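You operate a simulated robot arm through the tools that you are given. There is no shell and no other tool.

You are at the controls of a simulated two-armed robot. One attempt, no reset.

JOB
Seal the bag in the vacuum sealer at 80 percent.
Fine: Switch on and set the dial, shut the lid and run one cycle; then open the lid and switch off again. The bag stays in the sealer; the other bags stay as they are.
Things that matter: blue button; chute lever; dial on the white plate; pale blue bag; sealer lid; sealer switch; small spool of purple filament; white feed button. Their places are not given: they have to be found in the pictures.

It is judged by the outcome, as a careful person would: the job done as asked, and still so three seconds after it is handed in. It fails if anything else is knocked over, pushed out of place, dropped, spilled or broken. Lids that push on must go on centred and level and be pressed home; caps that screw on are set level and turned clockwise until they are tight.

ROBOT AND FRAMES
Two 7-joint arms with two-finger grippers on one trunk that stands fixed in place. Base frame: the origin is at the foot of the trunk, x ahead of it, y to its left, z up. Lengths are in mm, angles in rad, forces in N, time in s.
The left shoulder is at [45, 175, 1203], the right one opposite. With the tool pointing down near the work surface each hand reaches from about 100 to 660 mm from the base axis, measured 20 degrees to its own side. Payload 2.94 kg a hand.
Tool frame (each hand has its own): the origin (TCP) lies between the finger pads and is the grasp point; the fingertips stand 30 mm ahead of it; z points along the fingers, y is the line along which they close. Largest opening 138 mm; the body of the gripper starts 109 mm behind the TCP.
Orientation is that of the tool frame in the base frame, as a unit quaternion [x, y, z, w]. With the fingers straight down and closing along the base's y, the tool's x points along the base's -x, its y along +y and its z along -z.

CONTROLS
- The arms move only by the tool jog_arm. It takes "left_series", "right_series" or both (then of equal length, played together; a hand with none holds still); each is a list of rows, each an object of numbers (a shift or turn left out is 0, a gripper value left out holds the last): "tx", "ty", "tz": the shift along the tool's x, y, z in mm; "wx", "wy", "wz": the turn, a rotation vector about the tool's x, y, z in degrees; "claw": the finger opening in mm, from 0 to 138. In form: [{"tx": .., "ty": .., "tz": .., "wx": .., "wy": .., "wz": .., "claw": ..}, ...]. A call has 1 to 20 rows; each row is the pose to reach, as a shift and turn from the pose commanded when the call began, along the tool's axes at that moment. Each row takes 0.2 s and may step no farther than 50 mm and 0.15 rad from the row before; otherwise, or with a gripper value out of range, the whole call is refused. Where a pose cannot be reached the arm comes as near as it can. A force on the tool above 50 N (or 10 N above the force at the start of the call, whichever is more), or a blocked arm, ends the call early, and 0.2 s more pass. Each finger halts on what it meets, pressing with about 31 N; the grip force reading is that of the motor and also rises with nothing between the fingers. The clock runs only during rows and for 0.2 s after the last one: add rows that repeat a pose to give the fingers time. The reply holds the time, the measured pose of the TCP, the force on the tool along the base axes, the opening and the grip force, in the units named above and with some noise, with the torque about the TCP (base axes, N m) and any sound that the robot's microphone picked up.
- Cameras (640 x 400 px; columns grow to the right, rows downward): "scene" is now at [95.2, 36.9, 1666.9]; the picture's right is [0.48, -0.88, 0.00], its down [-0.73, -0.40, -0.56] and it looks along [0.49, 0.27, -0.83] (base axes); focal length 322 px, centre (320, 200). "left" rides on the left gripper at [71, -19, -146] in its tool frame; the picture's right is [0.26, 0.97, 0.00], its down [-0.85, 0.23, -0.48] and it looks along [-0.46, 0.12, 0.88] (tool axes); focal length 280 px, centre (320, 200). "right" rides on the right gripper at [71, 19, -146] in its tool frame; the picture's right is [-0.26, 0.97, 0.00], its down [-0.85, -0.23, -0.48] and it looks along [-0.46, -0.12, 0.88] (tool axes); focal length 280 px, centre (320, 200).
- snapshot(camera): a new picture of that camera. It takes no simulated time.
- raise_lower(by): slides the trunk up (or, below 0, down) by that many mm; the arms and the scene camera ride with it, the base frame stays. It gives what a move gives, with no picture.
- pan_tilt(pan, tilt): turns the head with the scene camera to pan (to the left, within 2.094 rad either way) and tilt (down, from -0.506 to 1.204), counted from straight ahead of the robot. It gives what a move gives.
- pixel_to_xyz(camera, pixels): for up to 12 pixels [column, row] of the newest picture of that camera ("zoom" is the newest enlarged one), the place [x, y, z] in the base frame of the surface seen there, good to about 2 mm. It takes no simulated time.
- close_up(camera, box): a new picture of the part [left, top, right, bottom] of that camera's present view, enlarged. It takes no simulated time.
- sign_off(): hands the job in; it is judged then, once.

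Unless the task says otherwise, let go and move clear before handing in.

The tools are called as a command line: name --argument value ..., lists and objects as JSON in quotes. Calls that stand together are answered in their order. jog_arm: Moves the arms, as the interface text tells. Its arguments: {"type":"object","properties":{"left_series":{"type":"array","items":{"type":"object","properties":{"tx":{"type":"number"},"ty":{"type":"number"},"tz":{"type":"number"},"wx":{"type":"number"},"wy":{"type":"number"},"wz":{"type":"number"},"claw":{"type":"number"}}}},"right_series":{"type":"array","items":{"type":"object","properties":{"tx":{"type":"number"},"ty":{"type":"number"},"tz":{"type":"number"},"wx":{"type":"number"},"wy":{"type":"number"},"wz":{"type":"number"},"claw":{"type":"number"}}}}},"required":[]} The other tools are called the same way: raise_lower (by) slides the trunk up or down; pan_tilt (pan, tilt) turns the head that bears the scene camera; snapshot (camera) takes a picture; pixel_to_xyz (camera, pixels) gives the place of the surface under pixels of a picture; close_up (camera, box) takes an enlarged picture of a part of a camera's view; sign_off () hands the job in.

At the start:

```text
clock: 0.0
left_position: [366.2, 488.3, 1185.5]
left_orientation: [0.0, 1.0, 0.0, 0.0]
left_wrist_force: [-0.2, -0.3, 0.1]
left_moment: [0.03, 0.02, 0.01]
left_opening: 138.0
left_gripper_force: 0.1
right_position: [510.0, 9.1, 1269.5]
right_orientation: [0.0, 1.0, 0.0, -0.001]
right_wrist_force: [0.6, -0.1, 0.2]
right_moment: [0.0, -0.02, -0.04]
right_opening: 138.0
right_gripper_force: 0.0
trunk travel left (down, up): [-375.0, 359.0]
head pan, tilt: [0.499, 0.981]
```

scene: 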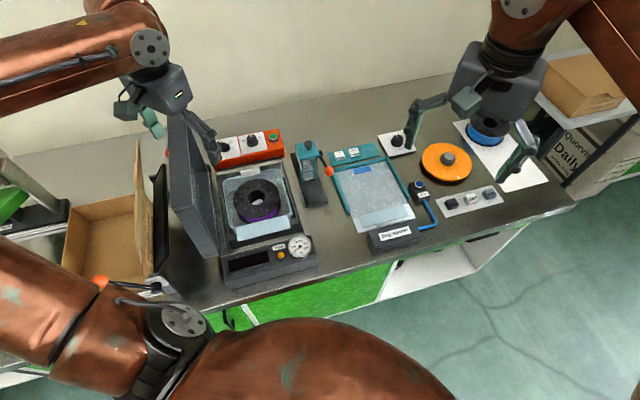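
right: 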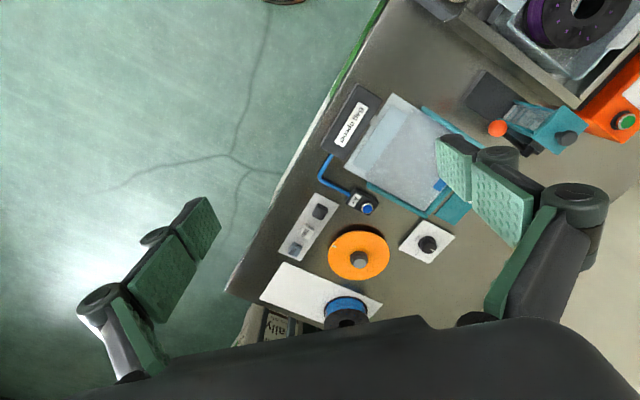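
left: 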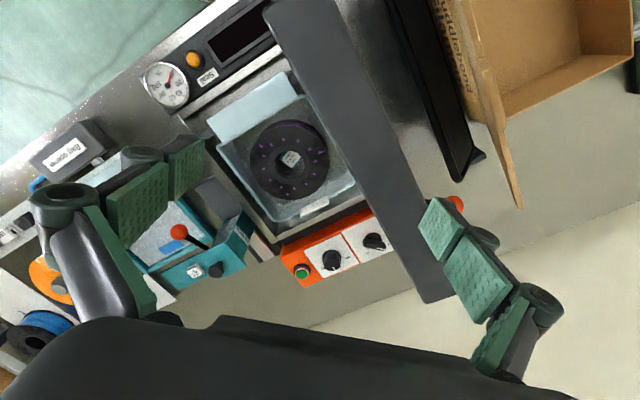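

The sealer with the purple spool in its bag is near scene pixel (258,205), its lid is open at (190,185), and an orange panel with two dials is at (250,147). I'll look closer before moving anything.

close_up --camera "scene" --box '[150, 110, 350, 300]'

close_up --camera "left" --box '[260, 180, 480, 320]'

close_up --camera "scene" --box '[320, 110, 540, 260]'

close_up --camera "left" --box '[120, 0, 340, 140]'

```text
2.11 times, centred on (250, 205) of scene
```

zoom: 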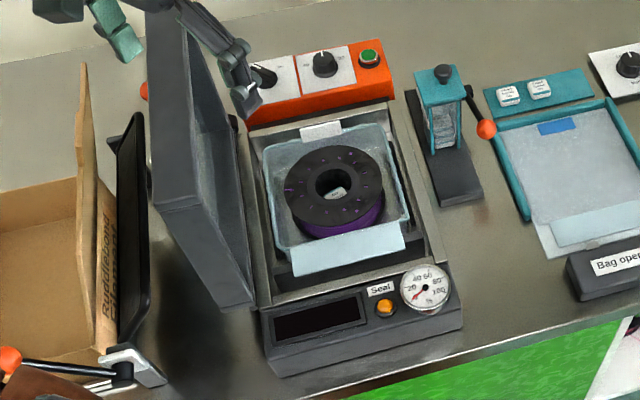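

```text
2.86 times, centred on (370, 250) of left
```

zoom: 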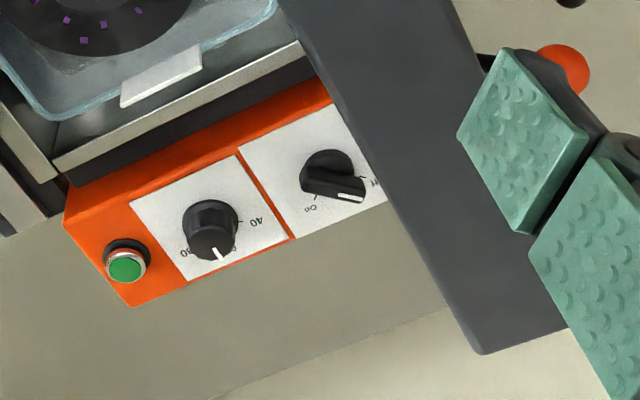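

```text
2.67 times, centred on (430, 185) of scene
```

zoom: 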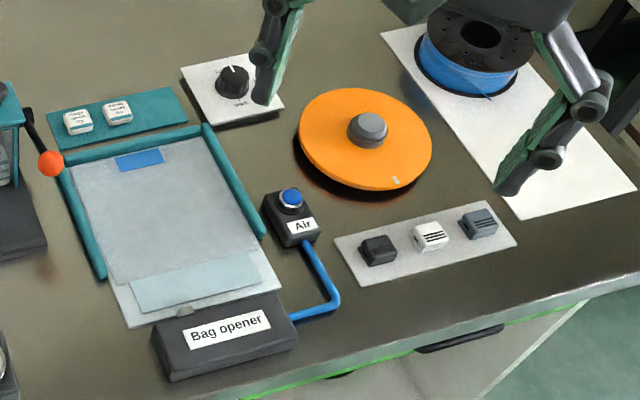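

```text
2.86 times, centred on (230, 70) of left
```

zoom: 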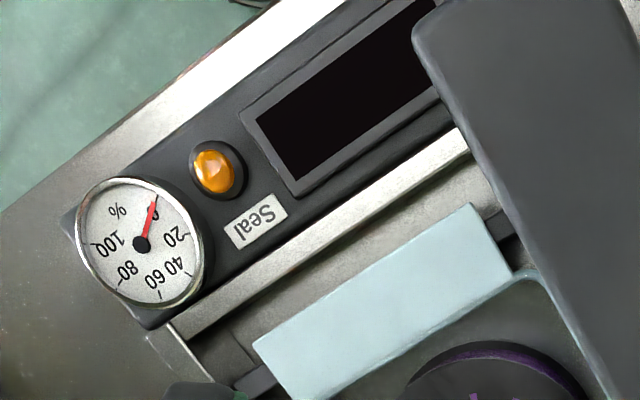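

The orange panel has an Off/On knob, a dial (40…80) and a green button, and there is a separate dial on a white plate at scene (397,143). I'll check both dials and the pieces around them.

close_up --camera "scene" --box '[210, 120, 300, 176]'

close_up --camera "scene" --box '[370, 120, 440, 164]'

close_up --camera "right" --box '[460, 60, 640, 170]'

close_up --camera "right" --box '[260, 160, 460, 300]'

close_up --camera "left" --box '[315, 220, 405, 280]'

close_up --camera "left" --box '[120, 160, 270, 300]'

```text
7.11 times, centred on (255, 148) of scene
```

zoom: 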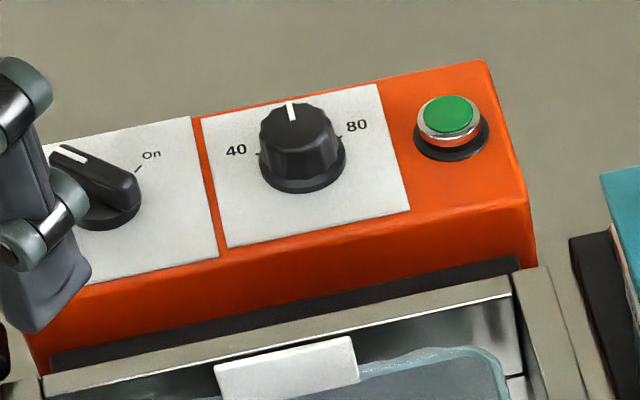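

```text
9.09 times, centred on (405, 142) of scene
```

zoom: 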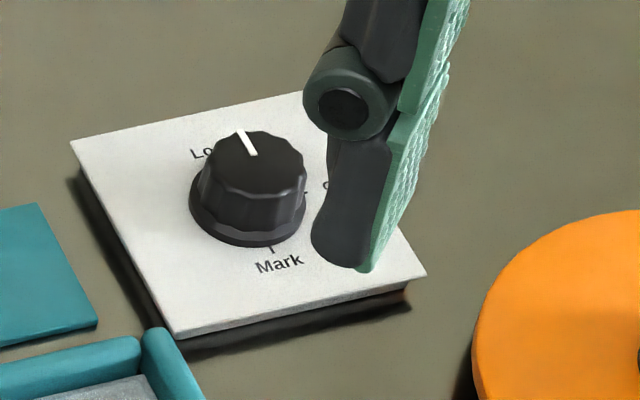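

```text
3.56 times, centred on (550, 115) of right
```

zoom: 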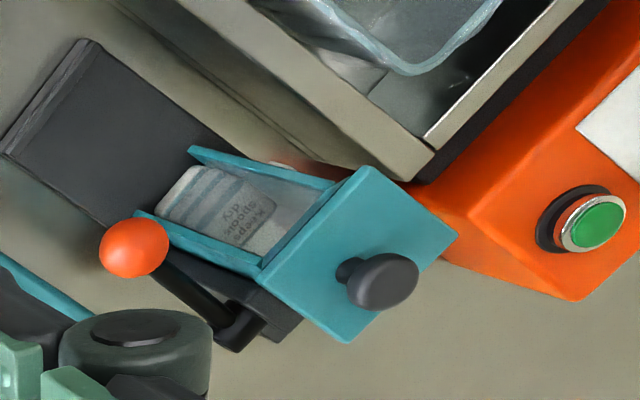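

```text
2.86 times, centred on (360, 230) of right
```

zoom: 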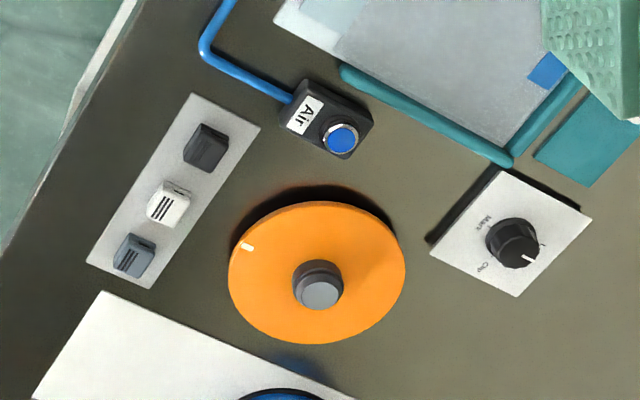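

```text
6.67 times, centred on (360, 250) of left
```

zoom: 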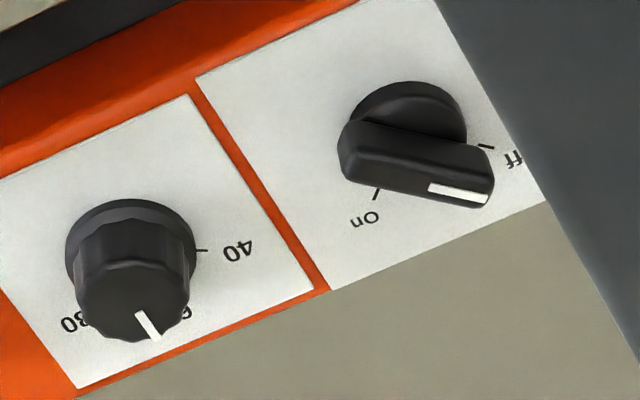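

```text
2.86 times, centred on (195, 230) of left
```

zoom: 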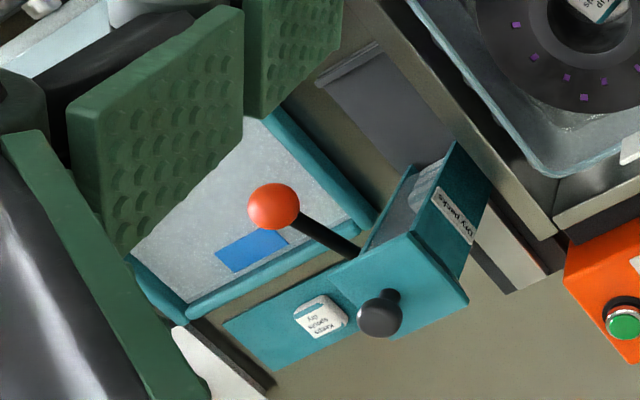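

The panel dial has 40 / 60 (rear) / 80 and currently points to about 60, and the switch is Off. Next I'll measure the key points in the scene and left pictures.

snapshot --camera "scene"

pixel_to_xyz --camera "scene" --pixels '[[251, 139], [273, 136], [180, 112], [198, 255], [224, 255], [227, 287], [316, 268], [285, 163], [281, 254], [258, 190], [160, 200], [165, 152]]'

snapshot --camera "left"

pixel_to_xyz --camera "left" --pixels '[[302, 273], [332, 260], [374, 242], [455, 203], [275, 12], [435, 300], [345, 160], [330, 10], [400, 120], [193, 60], [332, 268], [381, 246]]'

```text
taken
```

scene: 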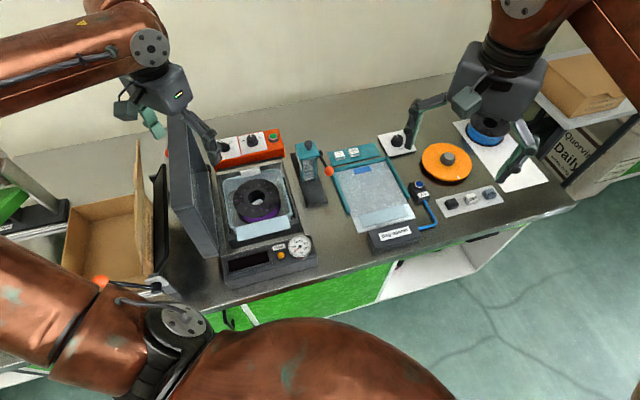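

```text
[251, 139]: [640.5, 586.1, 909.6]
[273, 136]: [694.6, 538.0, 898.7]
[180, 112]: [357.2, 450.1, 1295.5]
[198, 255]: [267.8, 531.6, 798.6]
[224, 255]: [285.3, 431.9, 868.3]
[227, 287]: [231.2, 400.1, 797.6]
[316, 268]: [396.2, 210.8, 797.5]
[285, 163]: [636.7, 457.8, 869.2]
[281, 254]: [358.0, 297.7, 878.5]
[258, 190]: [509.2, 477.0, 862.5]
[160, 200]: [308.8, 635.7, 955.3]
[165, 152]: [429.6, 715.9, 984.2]
```

```text
taken
```

left: 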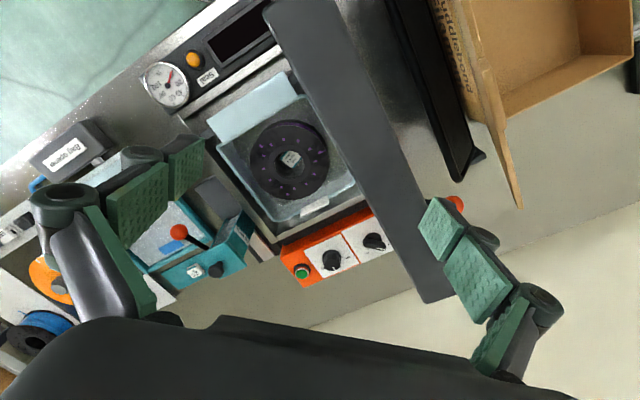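

```text
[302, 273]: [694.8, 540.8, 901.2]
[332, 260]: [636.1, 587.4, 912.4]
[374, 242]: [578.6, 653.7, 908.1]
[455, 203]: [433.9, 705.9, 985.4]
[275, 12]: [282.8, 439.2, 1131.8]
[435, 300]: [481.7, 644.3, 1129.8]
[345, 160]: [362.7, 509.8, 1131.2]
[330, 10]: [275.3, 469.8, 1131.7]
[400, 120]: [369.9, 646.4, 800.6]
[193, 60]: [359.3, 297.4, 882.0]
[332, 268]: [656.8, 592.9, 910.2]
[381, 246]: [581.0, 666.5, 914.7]
```

The work surface is at z≈798, and the open lid stands with its top at z≈1131, very near the left fingers. I'll raise the left hand clear, then look again.

jog_arm --left_series '[{"tz": -40}, {"tz": -80}, {"tz": -120}, {"tz": -160}, {"tz": -200}]'

pan_tilt --pan 0.8 --tilt 0.85

snapshot --camera "left"

snapshot --camera "scene"

```text
clock: 1.2
left_position: [364.9, 487.8, 1389.6]
left_orientation: [0.001, 1.0, 0.0, 0.0]
left_wrist_force: [0.7, -0.6, 0.6]
left_moment: [0.01, 0.0, 0.01]
left_opening: 138.1
left_gripper_force: 0.1
right_position: [510.9, 9.1, 1270.0]
right_orientation: [0.0, 1.0, 0.0, -0.002]
right_wrist_force: [0.3, 0.9, -0.6]
right_moment: [-0.02, 0.0, -0.03]
right_opening: 138.1
right_gripper_force: 0.1
trunk travel left (down, up): [-375.0, 359.0]
head pan, tilt: [0.499, 0.981]
```

```text
clock: 2.0
left_position: [365.6, 488.3, 1387.2]
left_orientation: [0.001, 1.0, 0.001, 0.0]
left_wrist_force: [-0.5, 0.3, -0.3]
left_moment: [0.04, -0.02, -0.02]
left_opening: 138.1
left_gripper_force: 0.2
right_position: [510.4, 8.9, 1270.1]
right_orientation: [0.0, 1.0, 0.0, -0.001]
right_wrist_force: [0.8, 1.3, 0.3]
right_moment: [0.0, 0.04, 0.06]
right_opening: 138.1
right_gripper_force: 0.1
trunk travel left (down, up): [-375.0, 359.0]
head pan, tilt: [0.799, 0.85]
```

```text
taken
```

left: 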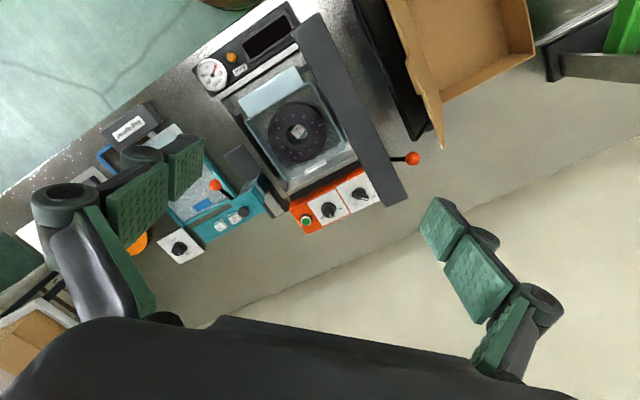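

```text
taken
```

scene: 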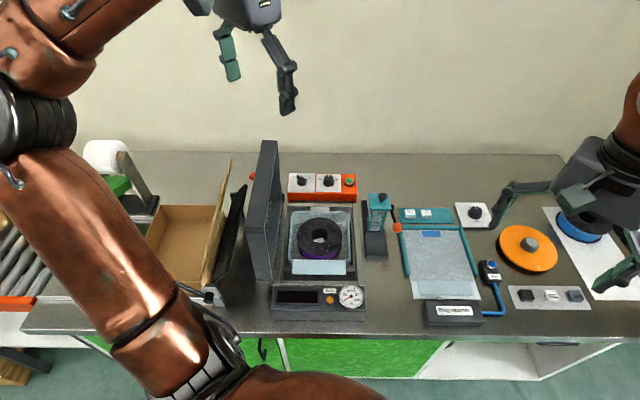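

The new view is clear: sealer with open lid at (262,215), panel at (322,187), and a red-ball lever behind the lid at (253,175). Taking close-ups.

close_up --camera "scene" --box '[180, 130, 300, 310]'

close_up --camera "scene" --box '[270, 160, 380, 230]'

close_up --camera "left" --box '[280, 110, 430, 240]'

close_up --camera "scene" --box '[260, 200, 380, 325]'

```text
2.22 times, centred on (240, 220) of scene
```

zoom: 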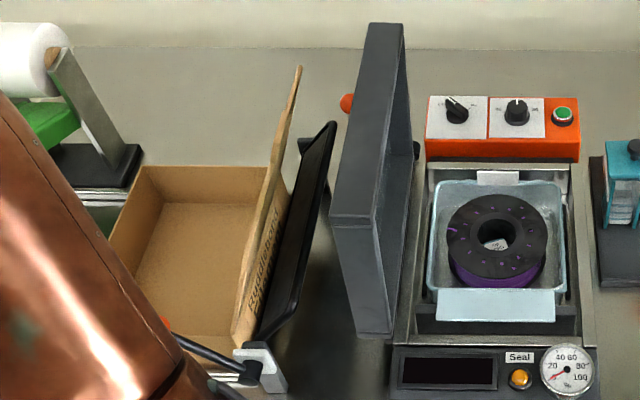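

```text
5.71 times, centred on (325, 195) of scene
```

zoom: 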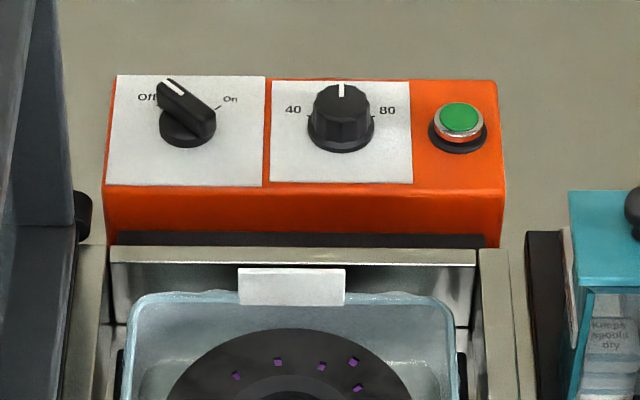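

```text
3.08 times, centred on (355, 175) of left
```

zoom: 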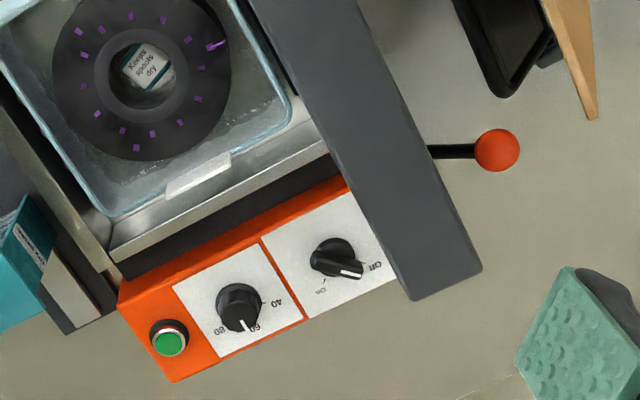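

```text
3.20 times, centred on (320, 262) of scene
```

zoom: 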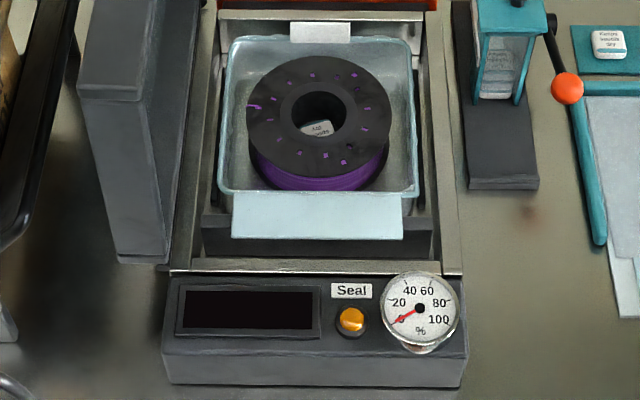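

The dial's ticks are 40 front-left, 60 rear and 80 rear-right, with the pointer on 60. I want to see the lid's outer side and the red-ball lever behind it, so I'll move the left hand to the outer side, staying above the lid.

jog_arm --left_series '[{"tx": 20, "ty": 40}, {"tx": 40, "ty": 75}, {"tx": 60, "ty": 110}, {"tx": 80, "ty": 150}, {"tx": 80, "ty": 160, "tz": 45}, {"tx": 80, "ty": 160, "tz": 90}, {"tx": 80, "ty": 160, "tz": 135}]'

snapshot --camera "left"

close_up --camera "left" --box '[280, 30, 480, 230]'

```text
clock: 3.6
left_position: [287.7, 649.2, 1250.1]
left_orientation: [-0.001, 1.0, 0.001, 0.0]
left_wrist_force: [-0.1, 0.0, -0.3]
left_moment: [-0.02, 0.05, -0.01]
left_opening: 138.2
left_gripper_force: 0.1
right_position: [510.0, 10.5, 1269.8]
right_orientation: [0.0, 1.0, 0.0, -0.001]
right_wrist_force: [0.2, 0.0, 0.3]
right_moment: [0.0, -0.01, 0.0]
right_opening: 138.0
right_gripper_force: 0.0
trunk travel left (down, up): [-375.0, 359.0]
head pan, tilt: [0.799, 0.85]
```

```text
taken
```

left: 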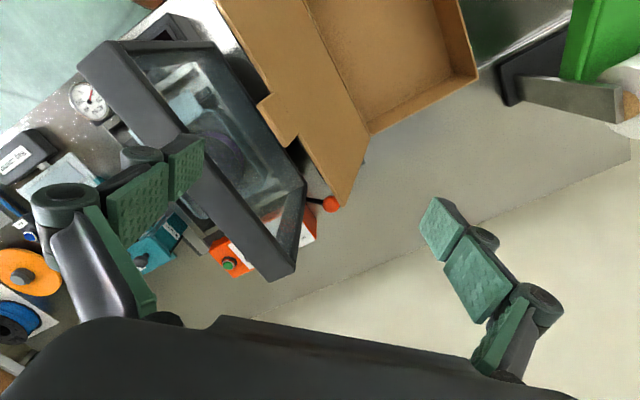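

```text
2.00 times, centred on (380, 130) of left
```

zoom: 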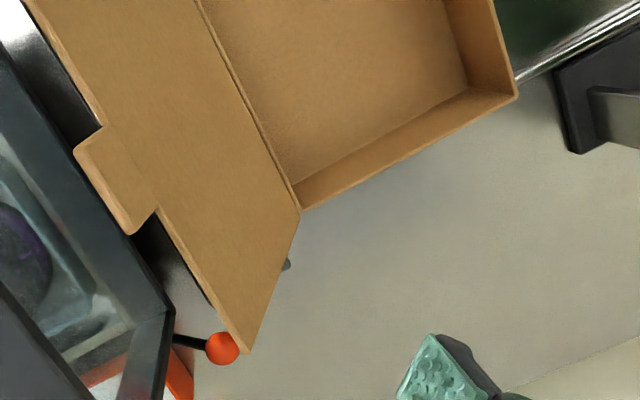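

The lid is a frame with a clear window, and the red-ball rod comes out near its lower rear corner. I'll measure lid points and that black knob from both cameras.

pixel_to_xyz --camera "left" --pixels '[[80, 65], [110, 43], [280, 278], [303, 185], [295, 270], [211, 45], [332, 204], [315, 201], [298, 135], [350, 205], [205, 110], [300, 200]]'

close_up --camera "scene" --box '[230, 135, 300, 205]'

pixel_to_xyz --camera "scene" --pixels '[[252, 176], [284, 197], [286, 197], [265, 142], [276, 142], [249, 230], [252, 278], [275, 280], [283, 170], [244, 185], [355, 200], [330, 180]]'

```text
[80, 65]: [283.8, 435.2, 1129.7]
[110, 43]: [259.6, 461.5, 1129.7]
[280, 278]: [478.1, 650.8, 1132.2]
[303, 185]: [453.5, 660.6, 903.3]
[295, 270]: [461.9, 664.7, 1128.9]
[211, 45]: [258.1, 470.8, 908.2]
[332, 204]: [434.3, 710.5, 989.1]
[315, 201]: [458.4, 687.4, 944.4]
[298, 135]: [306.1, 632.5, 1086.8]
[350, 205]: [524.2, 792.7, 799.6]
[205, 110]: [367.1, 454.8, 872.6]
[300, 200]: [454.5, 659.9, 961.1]
```

```text
5.71 times, centred on (265, 170) of scene
```

zoom: 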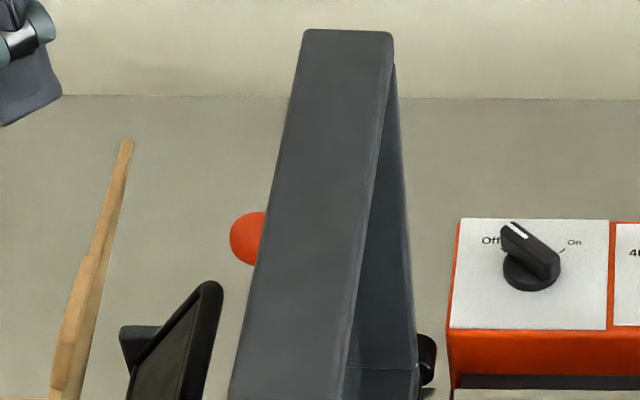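

```text
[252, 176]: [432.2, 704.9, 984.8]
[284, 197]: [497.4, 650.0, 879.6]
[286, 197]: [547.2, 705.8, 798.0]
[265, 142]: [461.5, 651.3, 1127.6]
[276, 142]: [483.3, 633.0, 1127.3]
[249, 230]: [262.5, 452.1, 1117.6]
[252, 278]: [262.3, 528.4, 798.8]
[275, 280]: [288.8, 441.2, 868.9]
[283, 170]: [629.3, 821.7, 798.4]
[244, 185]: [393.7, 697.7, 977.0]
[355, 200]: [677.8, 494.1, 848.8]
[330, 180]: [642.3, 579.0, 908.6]
```

The black hinge boss at (497,650,880), the rod at (458,687,944) and the ball at (433,707,986) line up, so the lever turns on the lid's hinge. The hinge runs along direction (0.70,0.71), and the lid is about 286 × 250 mm. The panel is far out, so I'll bring the hand back over to the right side of the lid and tilt the tool outward to test reach.

jog_arm --left_series '[{"tx": -27, "ty": -41, "claw": 60}, {"tx": -54, "ty": -82}, {"tx": -81, "ty": -124}, {"tx": -108, "ty": -165}, {"tx": -135, "ty": -207}, {"tx": -162, "ty": -249}, {"tx": -162, "ty": -249, "wz": -8}, {"tx": -162, "ty": -249, "wz": -16}, {"tx": -162, "ty": -249, "wz": -24}, {"tx": -162, "ty": -249, "wz": -32}, {"tx": -162, "ty": -249, "wz": -40}]'

snapshot --camera "scene"

```text
clock: 6.0
left_position: [447.3, 398.4, 1252.8]
left_orientation: [-0.343, 0.939, -0.001, 0.0]
left_wrist_force: [-0.1, 0.2, 0.3]
left_moment: [0.02, -0.04, 0.01]
left_opening: 60.0
left_gripper_force: 0.0
right_position: [509.2, 8.4, 1271.6]
right_orientation: [-0.001, 1.0, 0.001, 0.0]
right_wrist_force: [-0.1, 0.2, 0.5]
right_moment: [0.02, -0.04, 0.03]
right_opening: 137.8
right_gripper_force: 0.1
trunk travel left (down, up): [-375.0, 359.0]
head pan, tilt: [0.799, 0.85]
```

```text
taken
```

scene: 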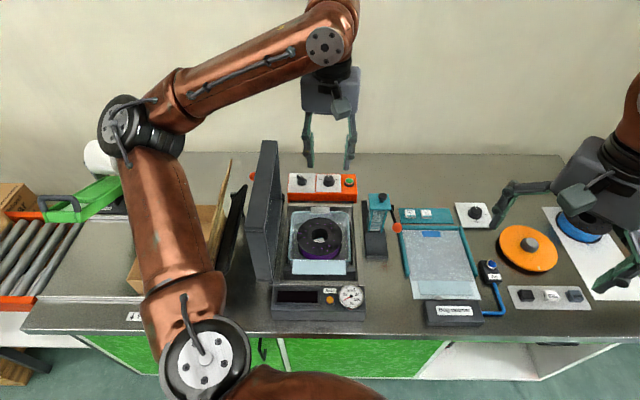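

The arm's elbow sits out to the left at pixel (125,125), with the forearm passing above the lid. I'll measure the arm's height there to judge clearance.

pixel_to_xyz --camera "scene" --pixels '[[118, 128], [160, 145], [180, 120], [250, 85], [325, 45], [330, 90], [160, 220], [205, 350], [300, 75]]'

```text
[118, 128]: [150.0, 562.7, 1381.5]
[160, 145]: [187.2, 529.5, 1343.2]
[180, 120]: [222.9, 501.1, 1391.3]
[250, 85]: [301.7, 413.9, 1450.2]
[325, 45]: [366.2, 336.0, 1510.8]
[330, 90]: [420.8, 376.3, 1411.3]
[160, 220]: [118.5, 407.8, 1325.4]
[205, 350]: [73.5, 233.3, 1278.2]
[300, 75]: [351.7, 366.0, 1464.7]
```

Shoulder-to-wrist geometry suggests the far panel needs a leaned tool. I'll lean about 35° outward and move forward at height toward the dial first, then check.

jog_arm --left_series '[{"tx": -40, "ty": 4, "wy": -7}, {"tx": -80, "ty": 8, "wy": -14}, {"tx": -120, "ty": 12, "wy": -21}, {"tx": -160, "ty": 16, "wy": -28}, {"tx": -206, "ty": 20, "wy": -35}, {"tx": -206, "ty": 20, "tz": 40, "wy": -35}, {"tx": -206, "ty": 20, "tz": 80, "wy": -35}]'

snapshot --camera "scene"

snapshot --camera "left"

```text
clock: 7.6
left_position: [593.3, 546.8, 1171.5]
left_orientation: [-0.326, 0.896, 0.102, 0.283]
left_wrist_force: [0.5, 0.1, -0.3]
left_moment: [0.01, -0.02, -0.02]
left_opening: 59.9
left_gripper_force: 0.0
right_position: [510.5, 9.8, 1270.2]
right_orientation: [0.0, 1.0, 0.0, -0.001]
right_wrist_force: [-0.3, -0.7, 0.0]
right_moment: [-0.01, 0.01, -0.01]
right_opening: 138.0
right_gripper_force: 0.1
trunk travel left (down, up): [-375.0, 359.0]
head pan, tilt: [0.799, 0.85]
```

```text
taken
```

scene: 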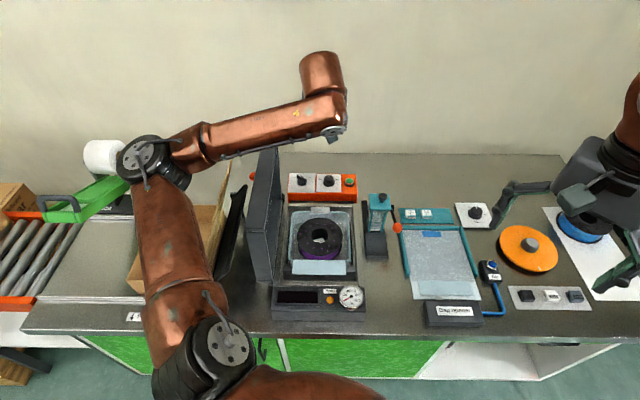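

```text
taken
```

left: 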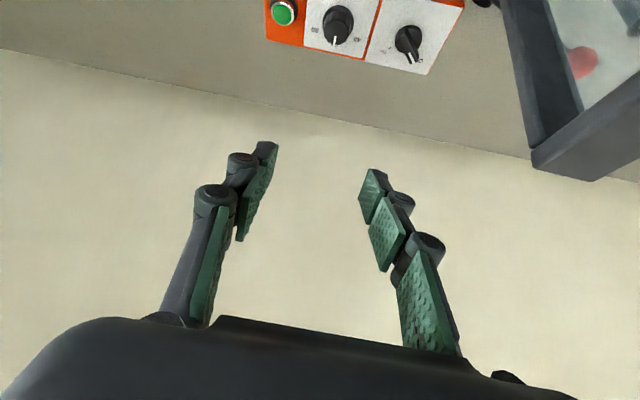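

Reached without trouble; the fingers are well above the panel (left view: dial at (337,22), switch at (408,38)). I'll check the forearm's height over the lid before lowering.

pixel_to_xyz --camera "scene" --pixels '[[240, 138], [265, 137], [300, 130], [335, 132], [325, 95], [320, 60], [150, 155], [268, 160]]'

close_up --camera "left" --box '[250, 0, 490, 90]'

pixel_to_xyz --camera "left" --pixels '[[335, 38], [337, 12], [317, 29], [358, 38], [408, 58], [408, 30], [395, 55], [427, 48], [284, 12], [310, 50], [370, 55], [430, 65]]'

```text
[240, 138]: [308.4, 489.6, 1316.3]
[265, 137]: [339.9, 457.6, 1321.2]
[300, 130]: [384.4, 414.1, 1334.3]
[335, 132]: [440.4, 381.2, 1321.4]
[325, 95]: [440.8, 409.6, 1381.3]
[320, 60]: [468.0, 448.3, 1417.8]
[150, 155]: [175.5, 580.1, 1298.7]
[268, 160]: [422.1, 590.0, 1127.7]
```

```text
2.67 times, centred on (370, 45) of left
```

zoom: 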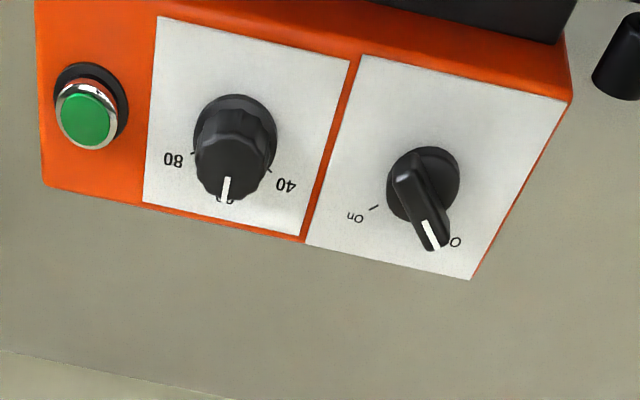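

```text
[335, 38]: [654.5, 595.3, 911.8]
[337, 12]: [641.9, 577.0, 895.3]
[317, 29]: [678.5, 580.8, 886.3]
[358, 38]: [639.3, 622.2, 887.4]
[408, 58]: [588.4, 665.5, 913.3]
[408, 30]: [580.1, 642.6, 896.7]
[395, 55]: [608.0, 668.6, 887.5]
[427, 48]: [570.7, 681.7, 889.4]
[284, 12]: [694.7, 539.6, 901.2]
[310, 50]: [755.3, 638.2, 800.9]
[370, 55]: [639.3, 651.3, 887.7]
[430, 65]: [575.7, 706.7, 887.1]
```

The forearm clears the lid by about 185 mm. The plate is at z≈887, knob tops ≈912, and the switch bar points at Off. I'll lower straight down to hover about 110 mm from the dial and look.

jog_arm --left_series '[{"tx": 25, "tz": 36}, {"tx": 50, "tz": 72}, {"tx": 76, "tz": 108}, {"tx": 101, "tz": 144}]'

snapshot --camera "scene"

snapshot --camera "left"

close_up --camera "left" --box '[220, 60, 540, 240]'

```text
clock: 8.6
left_position: [596.6, 550.6, 1017.8]
left_orientation: [-0.328, 0.891, 0.105, 0.297]
left_wrist_force: [-0.6, -0.3, -0.1]
left_moment: [-0.02, 0.02, 0.03]
left_opening: 60.0
left_gripper_force: 0.1
right_position: [508.0, 7.5, 1273.7]
right_orientation: [0.0, 1.0, 0.002, 0.001]
right_wrist_force: [0.5, 0.3, 0.1]
right_moment: [-0.06, 0.0, 0.0]
right_opening: 137.8
right_gripper_force: 0.0
trunk travel left (down, up): [-375.0, 359.0]
head pan, tilt: [0.799, 0.85]
```

```text
taken
```

scene: 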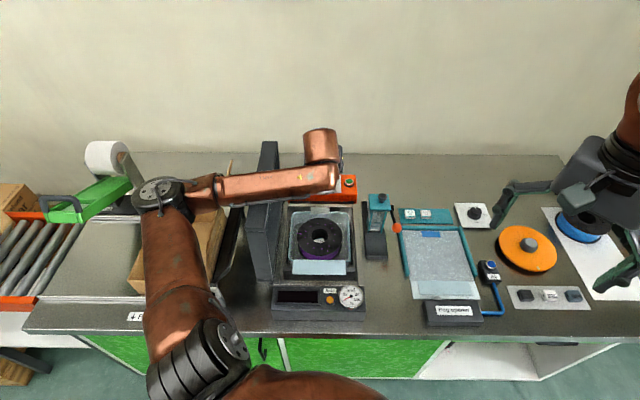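

```text
taken
```

left: 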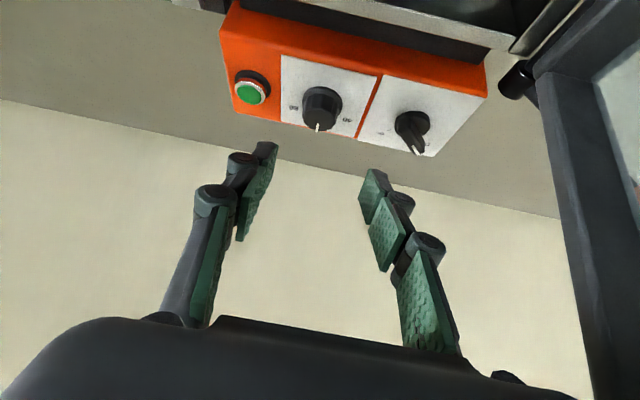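

```text
2.00 times, centred on (380, 150) of left
```

zoom: 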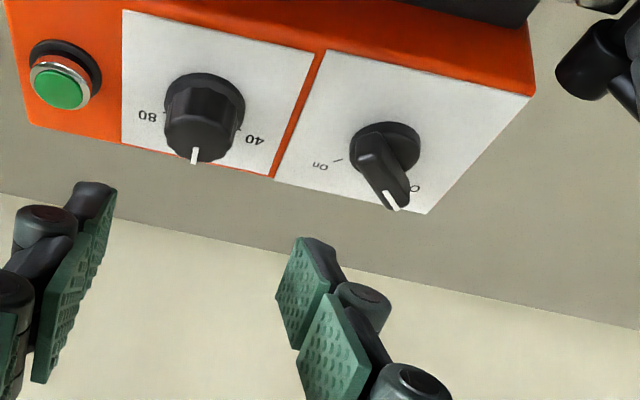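

The measured z is still settling. I'll check the forearm's height where it crosses the lid, and measure the dial and switch more exactly.

pixel_to_xyz --camera "scene" --pixels '[[235, 202], [262, 199], [285, 196], [325, 190], [330, 170], [320, 140], [268, 145], [265, 215]]'

pixel_to_xyz --camera "left" --pixels '[[318, 125], [321, 97], [322, 88], [303, 103], [341, 108], [417, 152], [404, 130], [410, 113], [428, 128], [293, 106], [346, 120], [389, 130]]'

```text
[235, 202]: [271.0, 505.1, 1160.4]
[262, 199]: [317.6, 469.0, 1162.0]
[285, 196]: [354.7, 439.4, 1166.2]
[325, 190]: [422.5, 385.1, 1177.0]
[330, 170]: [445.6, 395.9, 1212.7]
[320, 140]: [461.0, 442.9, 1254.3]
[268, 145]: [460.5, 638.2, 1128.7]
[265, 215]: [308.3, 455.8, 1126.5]
```

```text
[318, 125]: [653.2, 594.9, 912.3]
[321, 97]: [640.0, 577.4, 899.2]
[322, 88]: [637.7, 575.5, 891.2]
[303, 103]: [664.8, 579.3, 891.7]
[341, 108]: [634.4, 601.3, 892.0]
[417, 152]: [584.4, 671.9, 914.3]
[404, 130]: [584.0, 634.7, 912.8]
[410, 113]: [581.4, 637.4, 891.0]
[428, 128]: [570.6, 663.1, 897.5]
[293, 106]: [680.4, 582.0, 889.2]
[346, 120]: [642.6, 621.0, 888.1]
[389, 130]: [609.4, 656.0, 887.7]
```

The forearm's lower edge is at z≈1160 over the lid (top 1131), which is too close to go lower. I'll raise the trunk 220 mm so the forearm slopes down over the lid with clearance, then bring the hand down again.

raise_lower --by 220

snapshot --camera "scene"

```text
clock: 10.9
left_position: [593.6, 546.8, 1215.9]
left_orientation: [-0.326, 0.897, 0.103, 0.282]
left_wrist_force: [-0.3, 0.1, 0.1]
left_moment: [0.0, -0.01, -0.01]
left_opening: 59.9
left_gripper_force: 0.1
right_position: [510.2, 9.6, 1489.1]
right_orientation: [0.0, 1.0, -0.001, 0.0]
right_wrist_force: [-0.4, -0.8, -0.3]
right_moment: [-0.03, 0.01, 0.02]
right_opening: 138.2
right_gripper_force: 0.0
trunk travel left (down, up): [-595.0, 139.0]
head pan, tilt: [0.799, 0.85]
```

```text
taken
```

scene: 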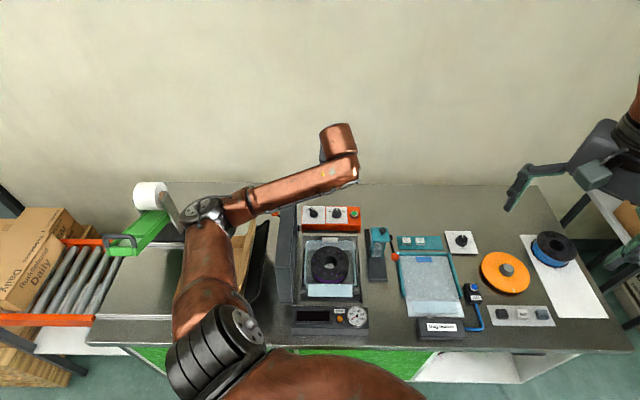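

The trunk is up and the TCP is at z=1216. I'll lower the hand again to z≈1000 and recheck the forearm.

jog_arm --left_series '[{"tx": 25, "tz": 35}, {"tx": 49, "tz": 70}, {"tx": 74, "tz": 106}, {"tx": 98, "tz": 141}, {"tx": 123, "tz": 176}, {"tx": 123, "tz": 176}]'

snapshot --camera "scene"

pixel_to_xyz --camera "scene" --pixels '[[270, 218], [285, 215], [295, 212], [310, 208], [340, 205], [335, 175], [220, 210], [286, 240]]'

```text
clock: 12.5
left_position: [611.4, 566.2, 1058.4]
left_orientation: [-0.328, 0.88, 0.112, 0.325]
left_wrist_force: [0.7, -0.4, 1.0]
left_moment: [0.08, 0.04, 0.1]
left_opening: 59.9
left_gripper_force: 0.0
right_position: [503.5, 2.9, 1490.3]
right_orientation: [0.001, 1.0, 0.003, 0.002]
right_wrist_force: [1.1, -0.8, 0.2]
right_moment: [0.05, 0.14, 0.02]
right_opening: 137.7
right_gripper_force: 0.0
trunk travel left (down, up): [-595.0, 139.0]
head pan, tilt: [0.799, 0.85]
stopped in row 6 (left hand): the arm was blocked; the commanded pose is now the measured one
```

```text
taken
```

scene: 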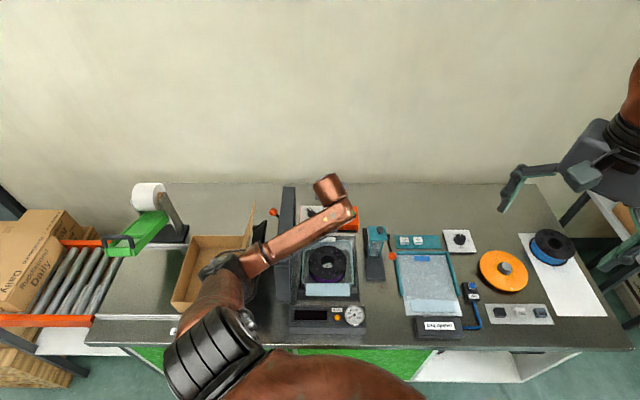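

```text
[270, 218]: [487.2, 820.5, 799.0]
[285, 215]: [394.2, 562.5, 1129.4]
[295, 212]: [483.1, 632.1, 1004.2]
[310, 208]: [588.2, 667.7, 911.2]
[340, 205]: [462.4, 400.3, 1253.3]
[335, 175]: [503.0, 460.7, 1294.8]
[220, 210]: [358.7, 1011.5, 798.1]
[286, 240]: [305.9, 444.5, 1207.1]
```

The arm was blocked: the elbow has dropped to pixel (222,262). I'll check what it touched before doing anything.

close_up --camera "scene" --box '[170, 170, 370, 320]'

pixel_to_xyz --camera "scene" --pixels '[[222, 255], [240, 268], [262, 266], [285, 254], [305, 243], [258, 232], [288, 190], [292, 275], [210, 300], [250, 215]]'

snapshot --camera "left"

```text
2.67 times, centred on (270, 245) of scene
```

zoom: 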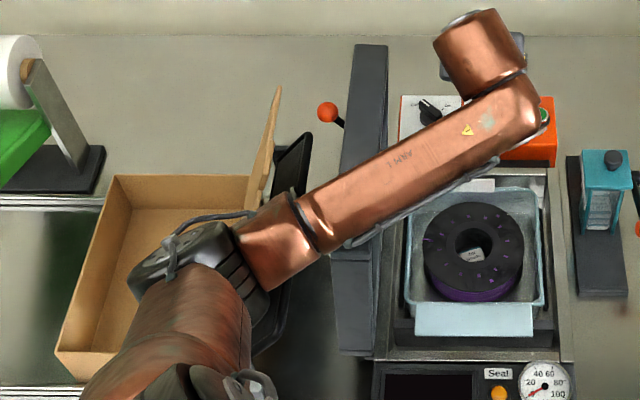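

```text
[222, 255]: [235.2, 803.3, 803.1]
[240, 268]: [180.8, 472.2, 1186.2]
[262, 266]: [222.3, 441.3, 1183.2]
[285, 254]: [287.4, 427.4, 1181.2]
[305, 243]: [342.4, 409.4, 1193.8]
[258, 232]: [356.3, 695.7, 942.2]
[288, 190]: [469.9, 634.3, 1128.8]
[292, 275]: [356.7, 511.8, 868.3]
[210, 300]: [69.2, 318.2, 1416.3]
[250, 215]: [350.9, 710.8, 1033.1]
```

```text
taken
```

left: 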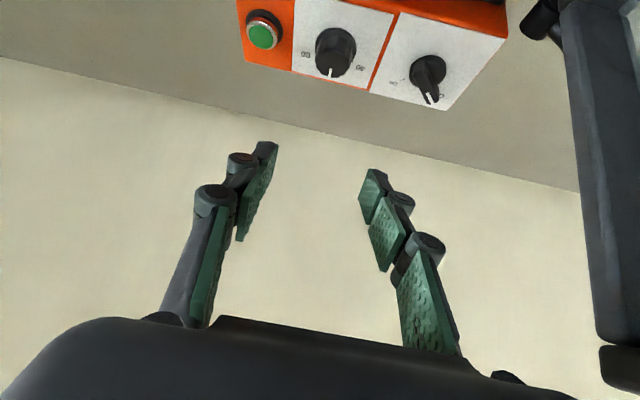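

The lid corner reads (470,634,1129), so it hasn't moved, but the forearm's lower edge (z≈1181) sits right on the lid's front corner. Raising the trunk lifts the whole arm off. With the trunk near its top the arm will be stretched more and its elbow stays high.

raise_lower --by 125

snapshot --camera "scene"

close_up --camera "scene" --box '[190, 190, 390, 330]'

```text
clock: 14.1
left_position: [608.6, 566.9, 1169.8]
left_orientation: [-0.33, 0.884, 0.108, 0.313]
left_wrist_force: [0.0, 0.8, 0.8]
left_moment: [-0.01, 0.02, 0.02]
left_opening: 59.9
left_gripper_force: 0.0
right_position: [505.3, 11.0, 1616.7]
right_orientation: [0.0, 1.0, -0.001, 0.001]
right_wrist_force: [-0.5, -0.1, -0.8]
right_moment: [0.02, 0.03, -0.01]
right_opening: 138.3
right_gripper_force: 0.1
trunk travel left (down, up): [-720.0, 14.0]
head pan, tilt: [0.799, 0.85]
```

```text
taken
```

scene: 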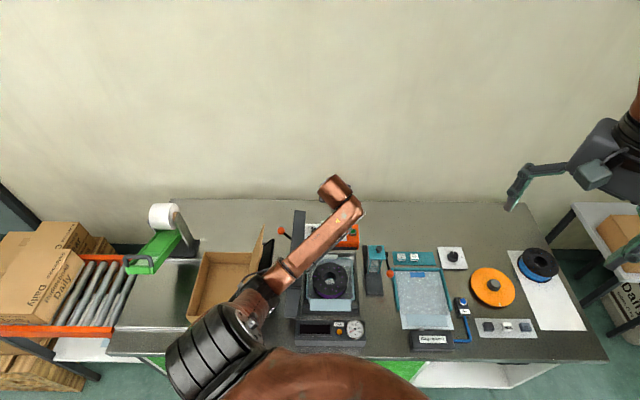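

```text
2.86 times, centred on (290, 260) of scene
```

zoom: 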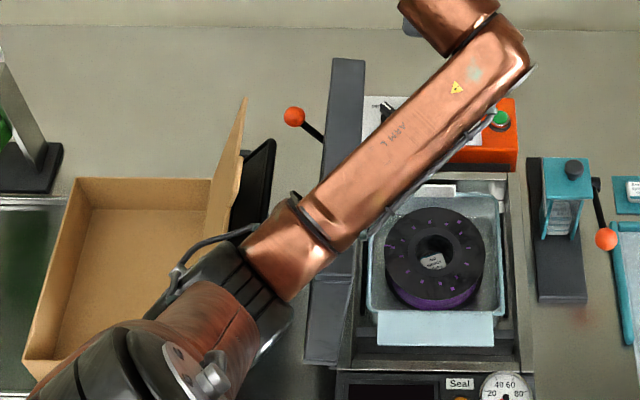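

The arm is free. I'll check the elbow and forearm heights now.

pixel_to_xyz --camera "scene" --pixels '[[255, 300], [280, 290], [300, 280], [310, 272], [330, 255], [280, 268], [350, 215], [335, 190], [299, 220]]'

```text
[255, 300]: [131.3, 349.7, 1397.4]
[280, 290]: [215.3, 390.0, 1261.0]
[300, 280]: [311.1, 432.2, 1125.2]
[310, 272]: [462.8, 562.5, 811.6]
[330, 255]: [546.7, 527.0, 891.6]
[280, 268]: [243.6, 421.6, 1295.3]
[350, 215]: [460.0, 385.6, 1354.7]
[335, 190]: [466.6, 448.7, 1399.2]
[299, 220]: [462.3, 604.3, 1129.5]
```

The elbow is at about (210,410,1290), forward of the lid's front corner. I'll reduce the lean by 10° so the arm stretches more, and lower in two stages.

jog_arm --left_series '[{"wy": 5}, {"tx": 30, "ty": -1, "tz": 27, "wy": 10}, {"tx": 59, "ty": -1, "tz": 55, "wy": 10}, {"tx": 59, "ty": -1, "tz": 55, "wy": 10}]'

close_up --camera "scene" --box '[190, 190, 390, 330]'

pixel_to_xyz --camera "zoom" --pixels '[[260, 270], [310, 250], [340, 240], [370, 230], [420, 200], [345, 80], [480, 100]]'

```text
clock: 15.1
left_position: [600.2, 557.1, 1091.2]
left_orientation: [-0.338, 0.908, 0.079, 0.236]
left_wrist_force: [-0.9, 0.2, -0.4]
left_moment: [-0.02, -0.03, -0.01]
left_opening: 60.1
left_gripper_force: 0.0
right_position: [504.8, 10.8, 1616.6]
right_orientation: [0.001, 1.0, 0.0, 0.001]
right_wrist_force: [-0.1, -0.4, 0.1]
right_moment: [-0.03, -0.02, 0.03]
right_opening: 137.9
right_gripper_force: 0.1
trunk travel left (down, up): [-720.0, 14.0]
head pan, tilt: [0.799, 0.85]
```

```text
2.86 times, centred on (290, 260) of scene
```

zoom: 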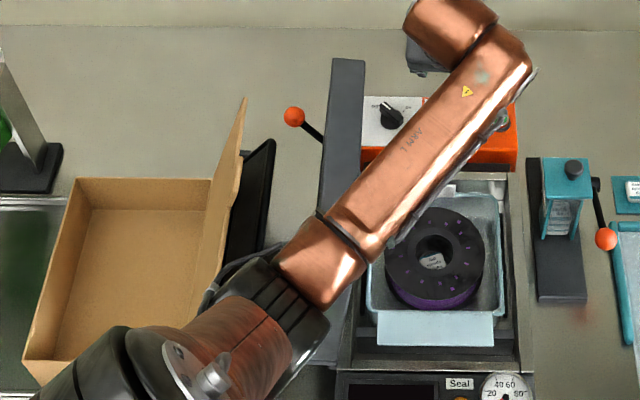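

```text
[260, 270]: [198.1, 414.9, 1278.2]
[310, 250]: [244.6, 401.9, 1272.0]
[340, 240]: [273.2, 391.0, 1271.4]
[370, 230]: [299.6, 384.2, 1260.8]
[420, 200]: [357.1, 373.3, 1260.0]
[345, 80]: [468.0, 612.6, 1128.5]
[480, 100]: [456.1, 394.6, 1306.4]
```

The forearm is now at z≈1260, moving right and away from the lid. I'll continue down to the hover.

jog_arm --left_series '[{"tx": 18, "tz": 36}, {"tx": 36, "tz": 72}, {"tx": 36, "tz": 72}]'

close_up --camera "scene" --box '[190, 190, 390, 330]'

pixel_to_xyz --camera "zoom" --pixels '[[310, 265], [340, 250], [370, 240], [420, 200], [345, 80], [480, 100]]'

snapshot --camera "left"

```text
clock: 15.9
left_position: [604.2, 558.9, 1009.8]
left_orientation: [-0.337, 0.908, 0.079, 0.236]
left_wrist_force: [-0.5, -0.5, -0.6]
left_moment: [0.0, -0.02, 0.05]
left_opening: 60.0
left_gripper_force: 0.0
right_position: [504.9, 10.1, 1617.0]
right_orientation: [0.001, 1.0, 0.001, 0.0]
right_wrist_force: [0.1, -0.2, 0.2]
right_moment: [-0.02, 0.0, 0.03]
right_opening: 137.9
right_gripper_force: 0.1
trunk travel left (down, up): [-720.0, 14.0]
head pan, tilt: [0.799, 0.85]
```

```text
2.86 times, centred on (290, 260) of scene
```

zoom: 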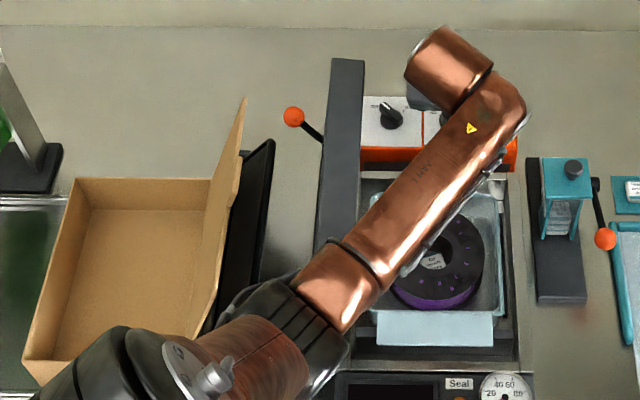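

```text
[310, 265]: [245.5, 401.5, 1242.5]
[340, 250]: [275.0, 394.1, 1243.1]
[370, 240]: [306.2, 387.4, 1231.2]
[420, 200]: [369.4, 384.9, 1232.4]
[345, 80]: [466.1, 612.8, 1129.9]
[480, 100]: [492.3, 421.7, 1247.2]
```

```text
taken
```

left: 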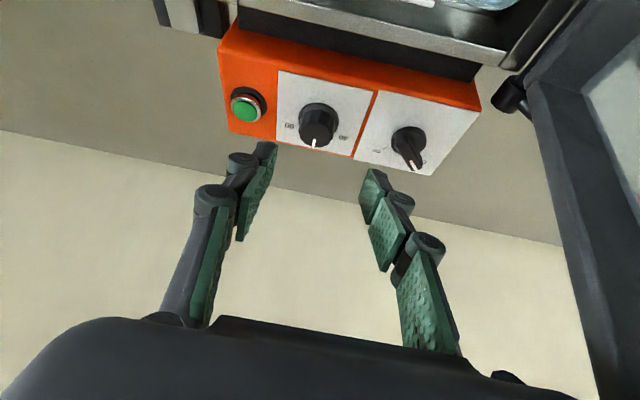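

The hover is good (TCP z=1010), with the forearm about 110 mm above the lid and moving clear of it. Now I'll measure the knobs from the left camera.

close_up --camera "left" --box '[220, 70, 480, 190]'

pixel_to_xyz --camera "zoom" --pixels '[[230, 190], [240, 130], [215, 135], [262, 145], [240, 85], [197, 125], [288, 150], [478, 240], [447, 185], [495, 190], [463, 140], [400, 195]]'

```text
2.46 times, centred on (350, 130) of left
```

zoom: 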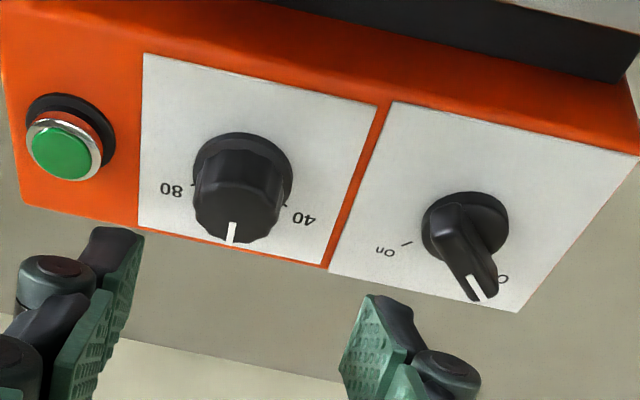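

```text
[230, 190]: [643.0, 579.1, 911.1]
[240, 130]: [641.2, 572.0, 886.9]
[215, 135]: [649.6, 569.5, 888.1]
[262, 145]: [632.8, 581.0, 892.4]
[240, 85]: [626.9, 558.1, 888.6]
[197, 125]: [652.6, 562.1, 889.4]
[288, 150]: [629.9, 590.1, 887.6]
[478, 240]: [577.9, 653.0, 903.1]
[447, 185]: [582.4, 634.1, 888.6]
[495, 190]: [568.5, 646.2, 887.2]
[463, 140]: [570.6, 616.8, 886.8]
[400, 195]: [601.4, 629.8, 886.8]
```

pixel_to_xyz --camera "zoom" --pixels '[[237, 212], [232, 240], [200, 208], [277, 213], [237, 185], [230, 225], [484, 297], [470, 277], [490, 270], [450, 215], [470, 212], [460, 250]]'

close_up --camera "left" --box '[280, 90, 360, 160]'

close_up --camera "left" --box '[370, 110, 450, 180]'

```text
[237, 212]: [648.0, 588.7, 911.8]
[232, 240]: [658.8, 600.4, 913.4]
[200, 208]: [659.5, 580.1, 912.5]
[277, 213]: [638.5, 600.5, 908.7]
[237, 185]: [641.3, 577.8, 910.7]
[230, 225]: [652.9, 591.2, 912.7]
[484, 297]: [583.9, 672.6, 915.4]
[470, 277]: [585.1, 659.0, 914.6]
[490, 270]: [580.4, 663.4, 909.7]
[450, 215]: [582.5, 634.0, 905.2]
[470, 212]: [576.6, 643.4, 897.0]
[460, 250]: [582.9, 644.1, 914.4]
```

```text
5.71 times, centred on (320, 125) of left
```

zoom: 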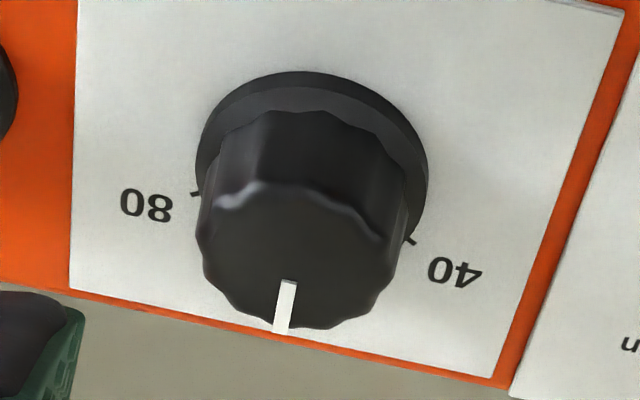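

```text
5.71 times, centred on (410, 145) of left
```

zoom: 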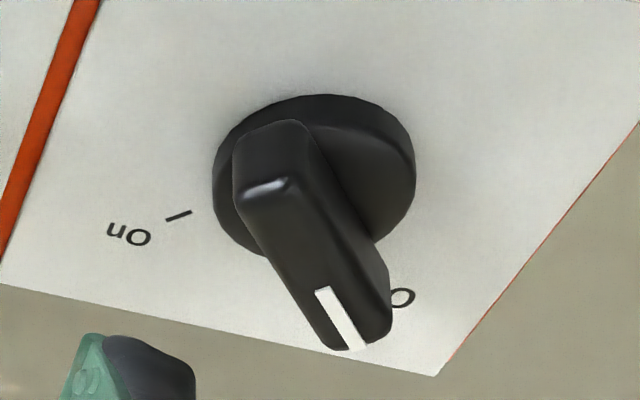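

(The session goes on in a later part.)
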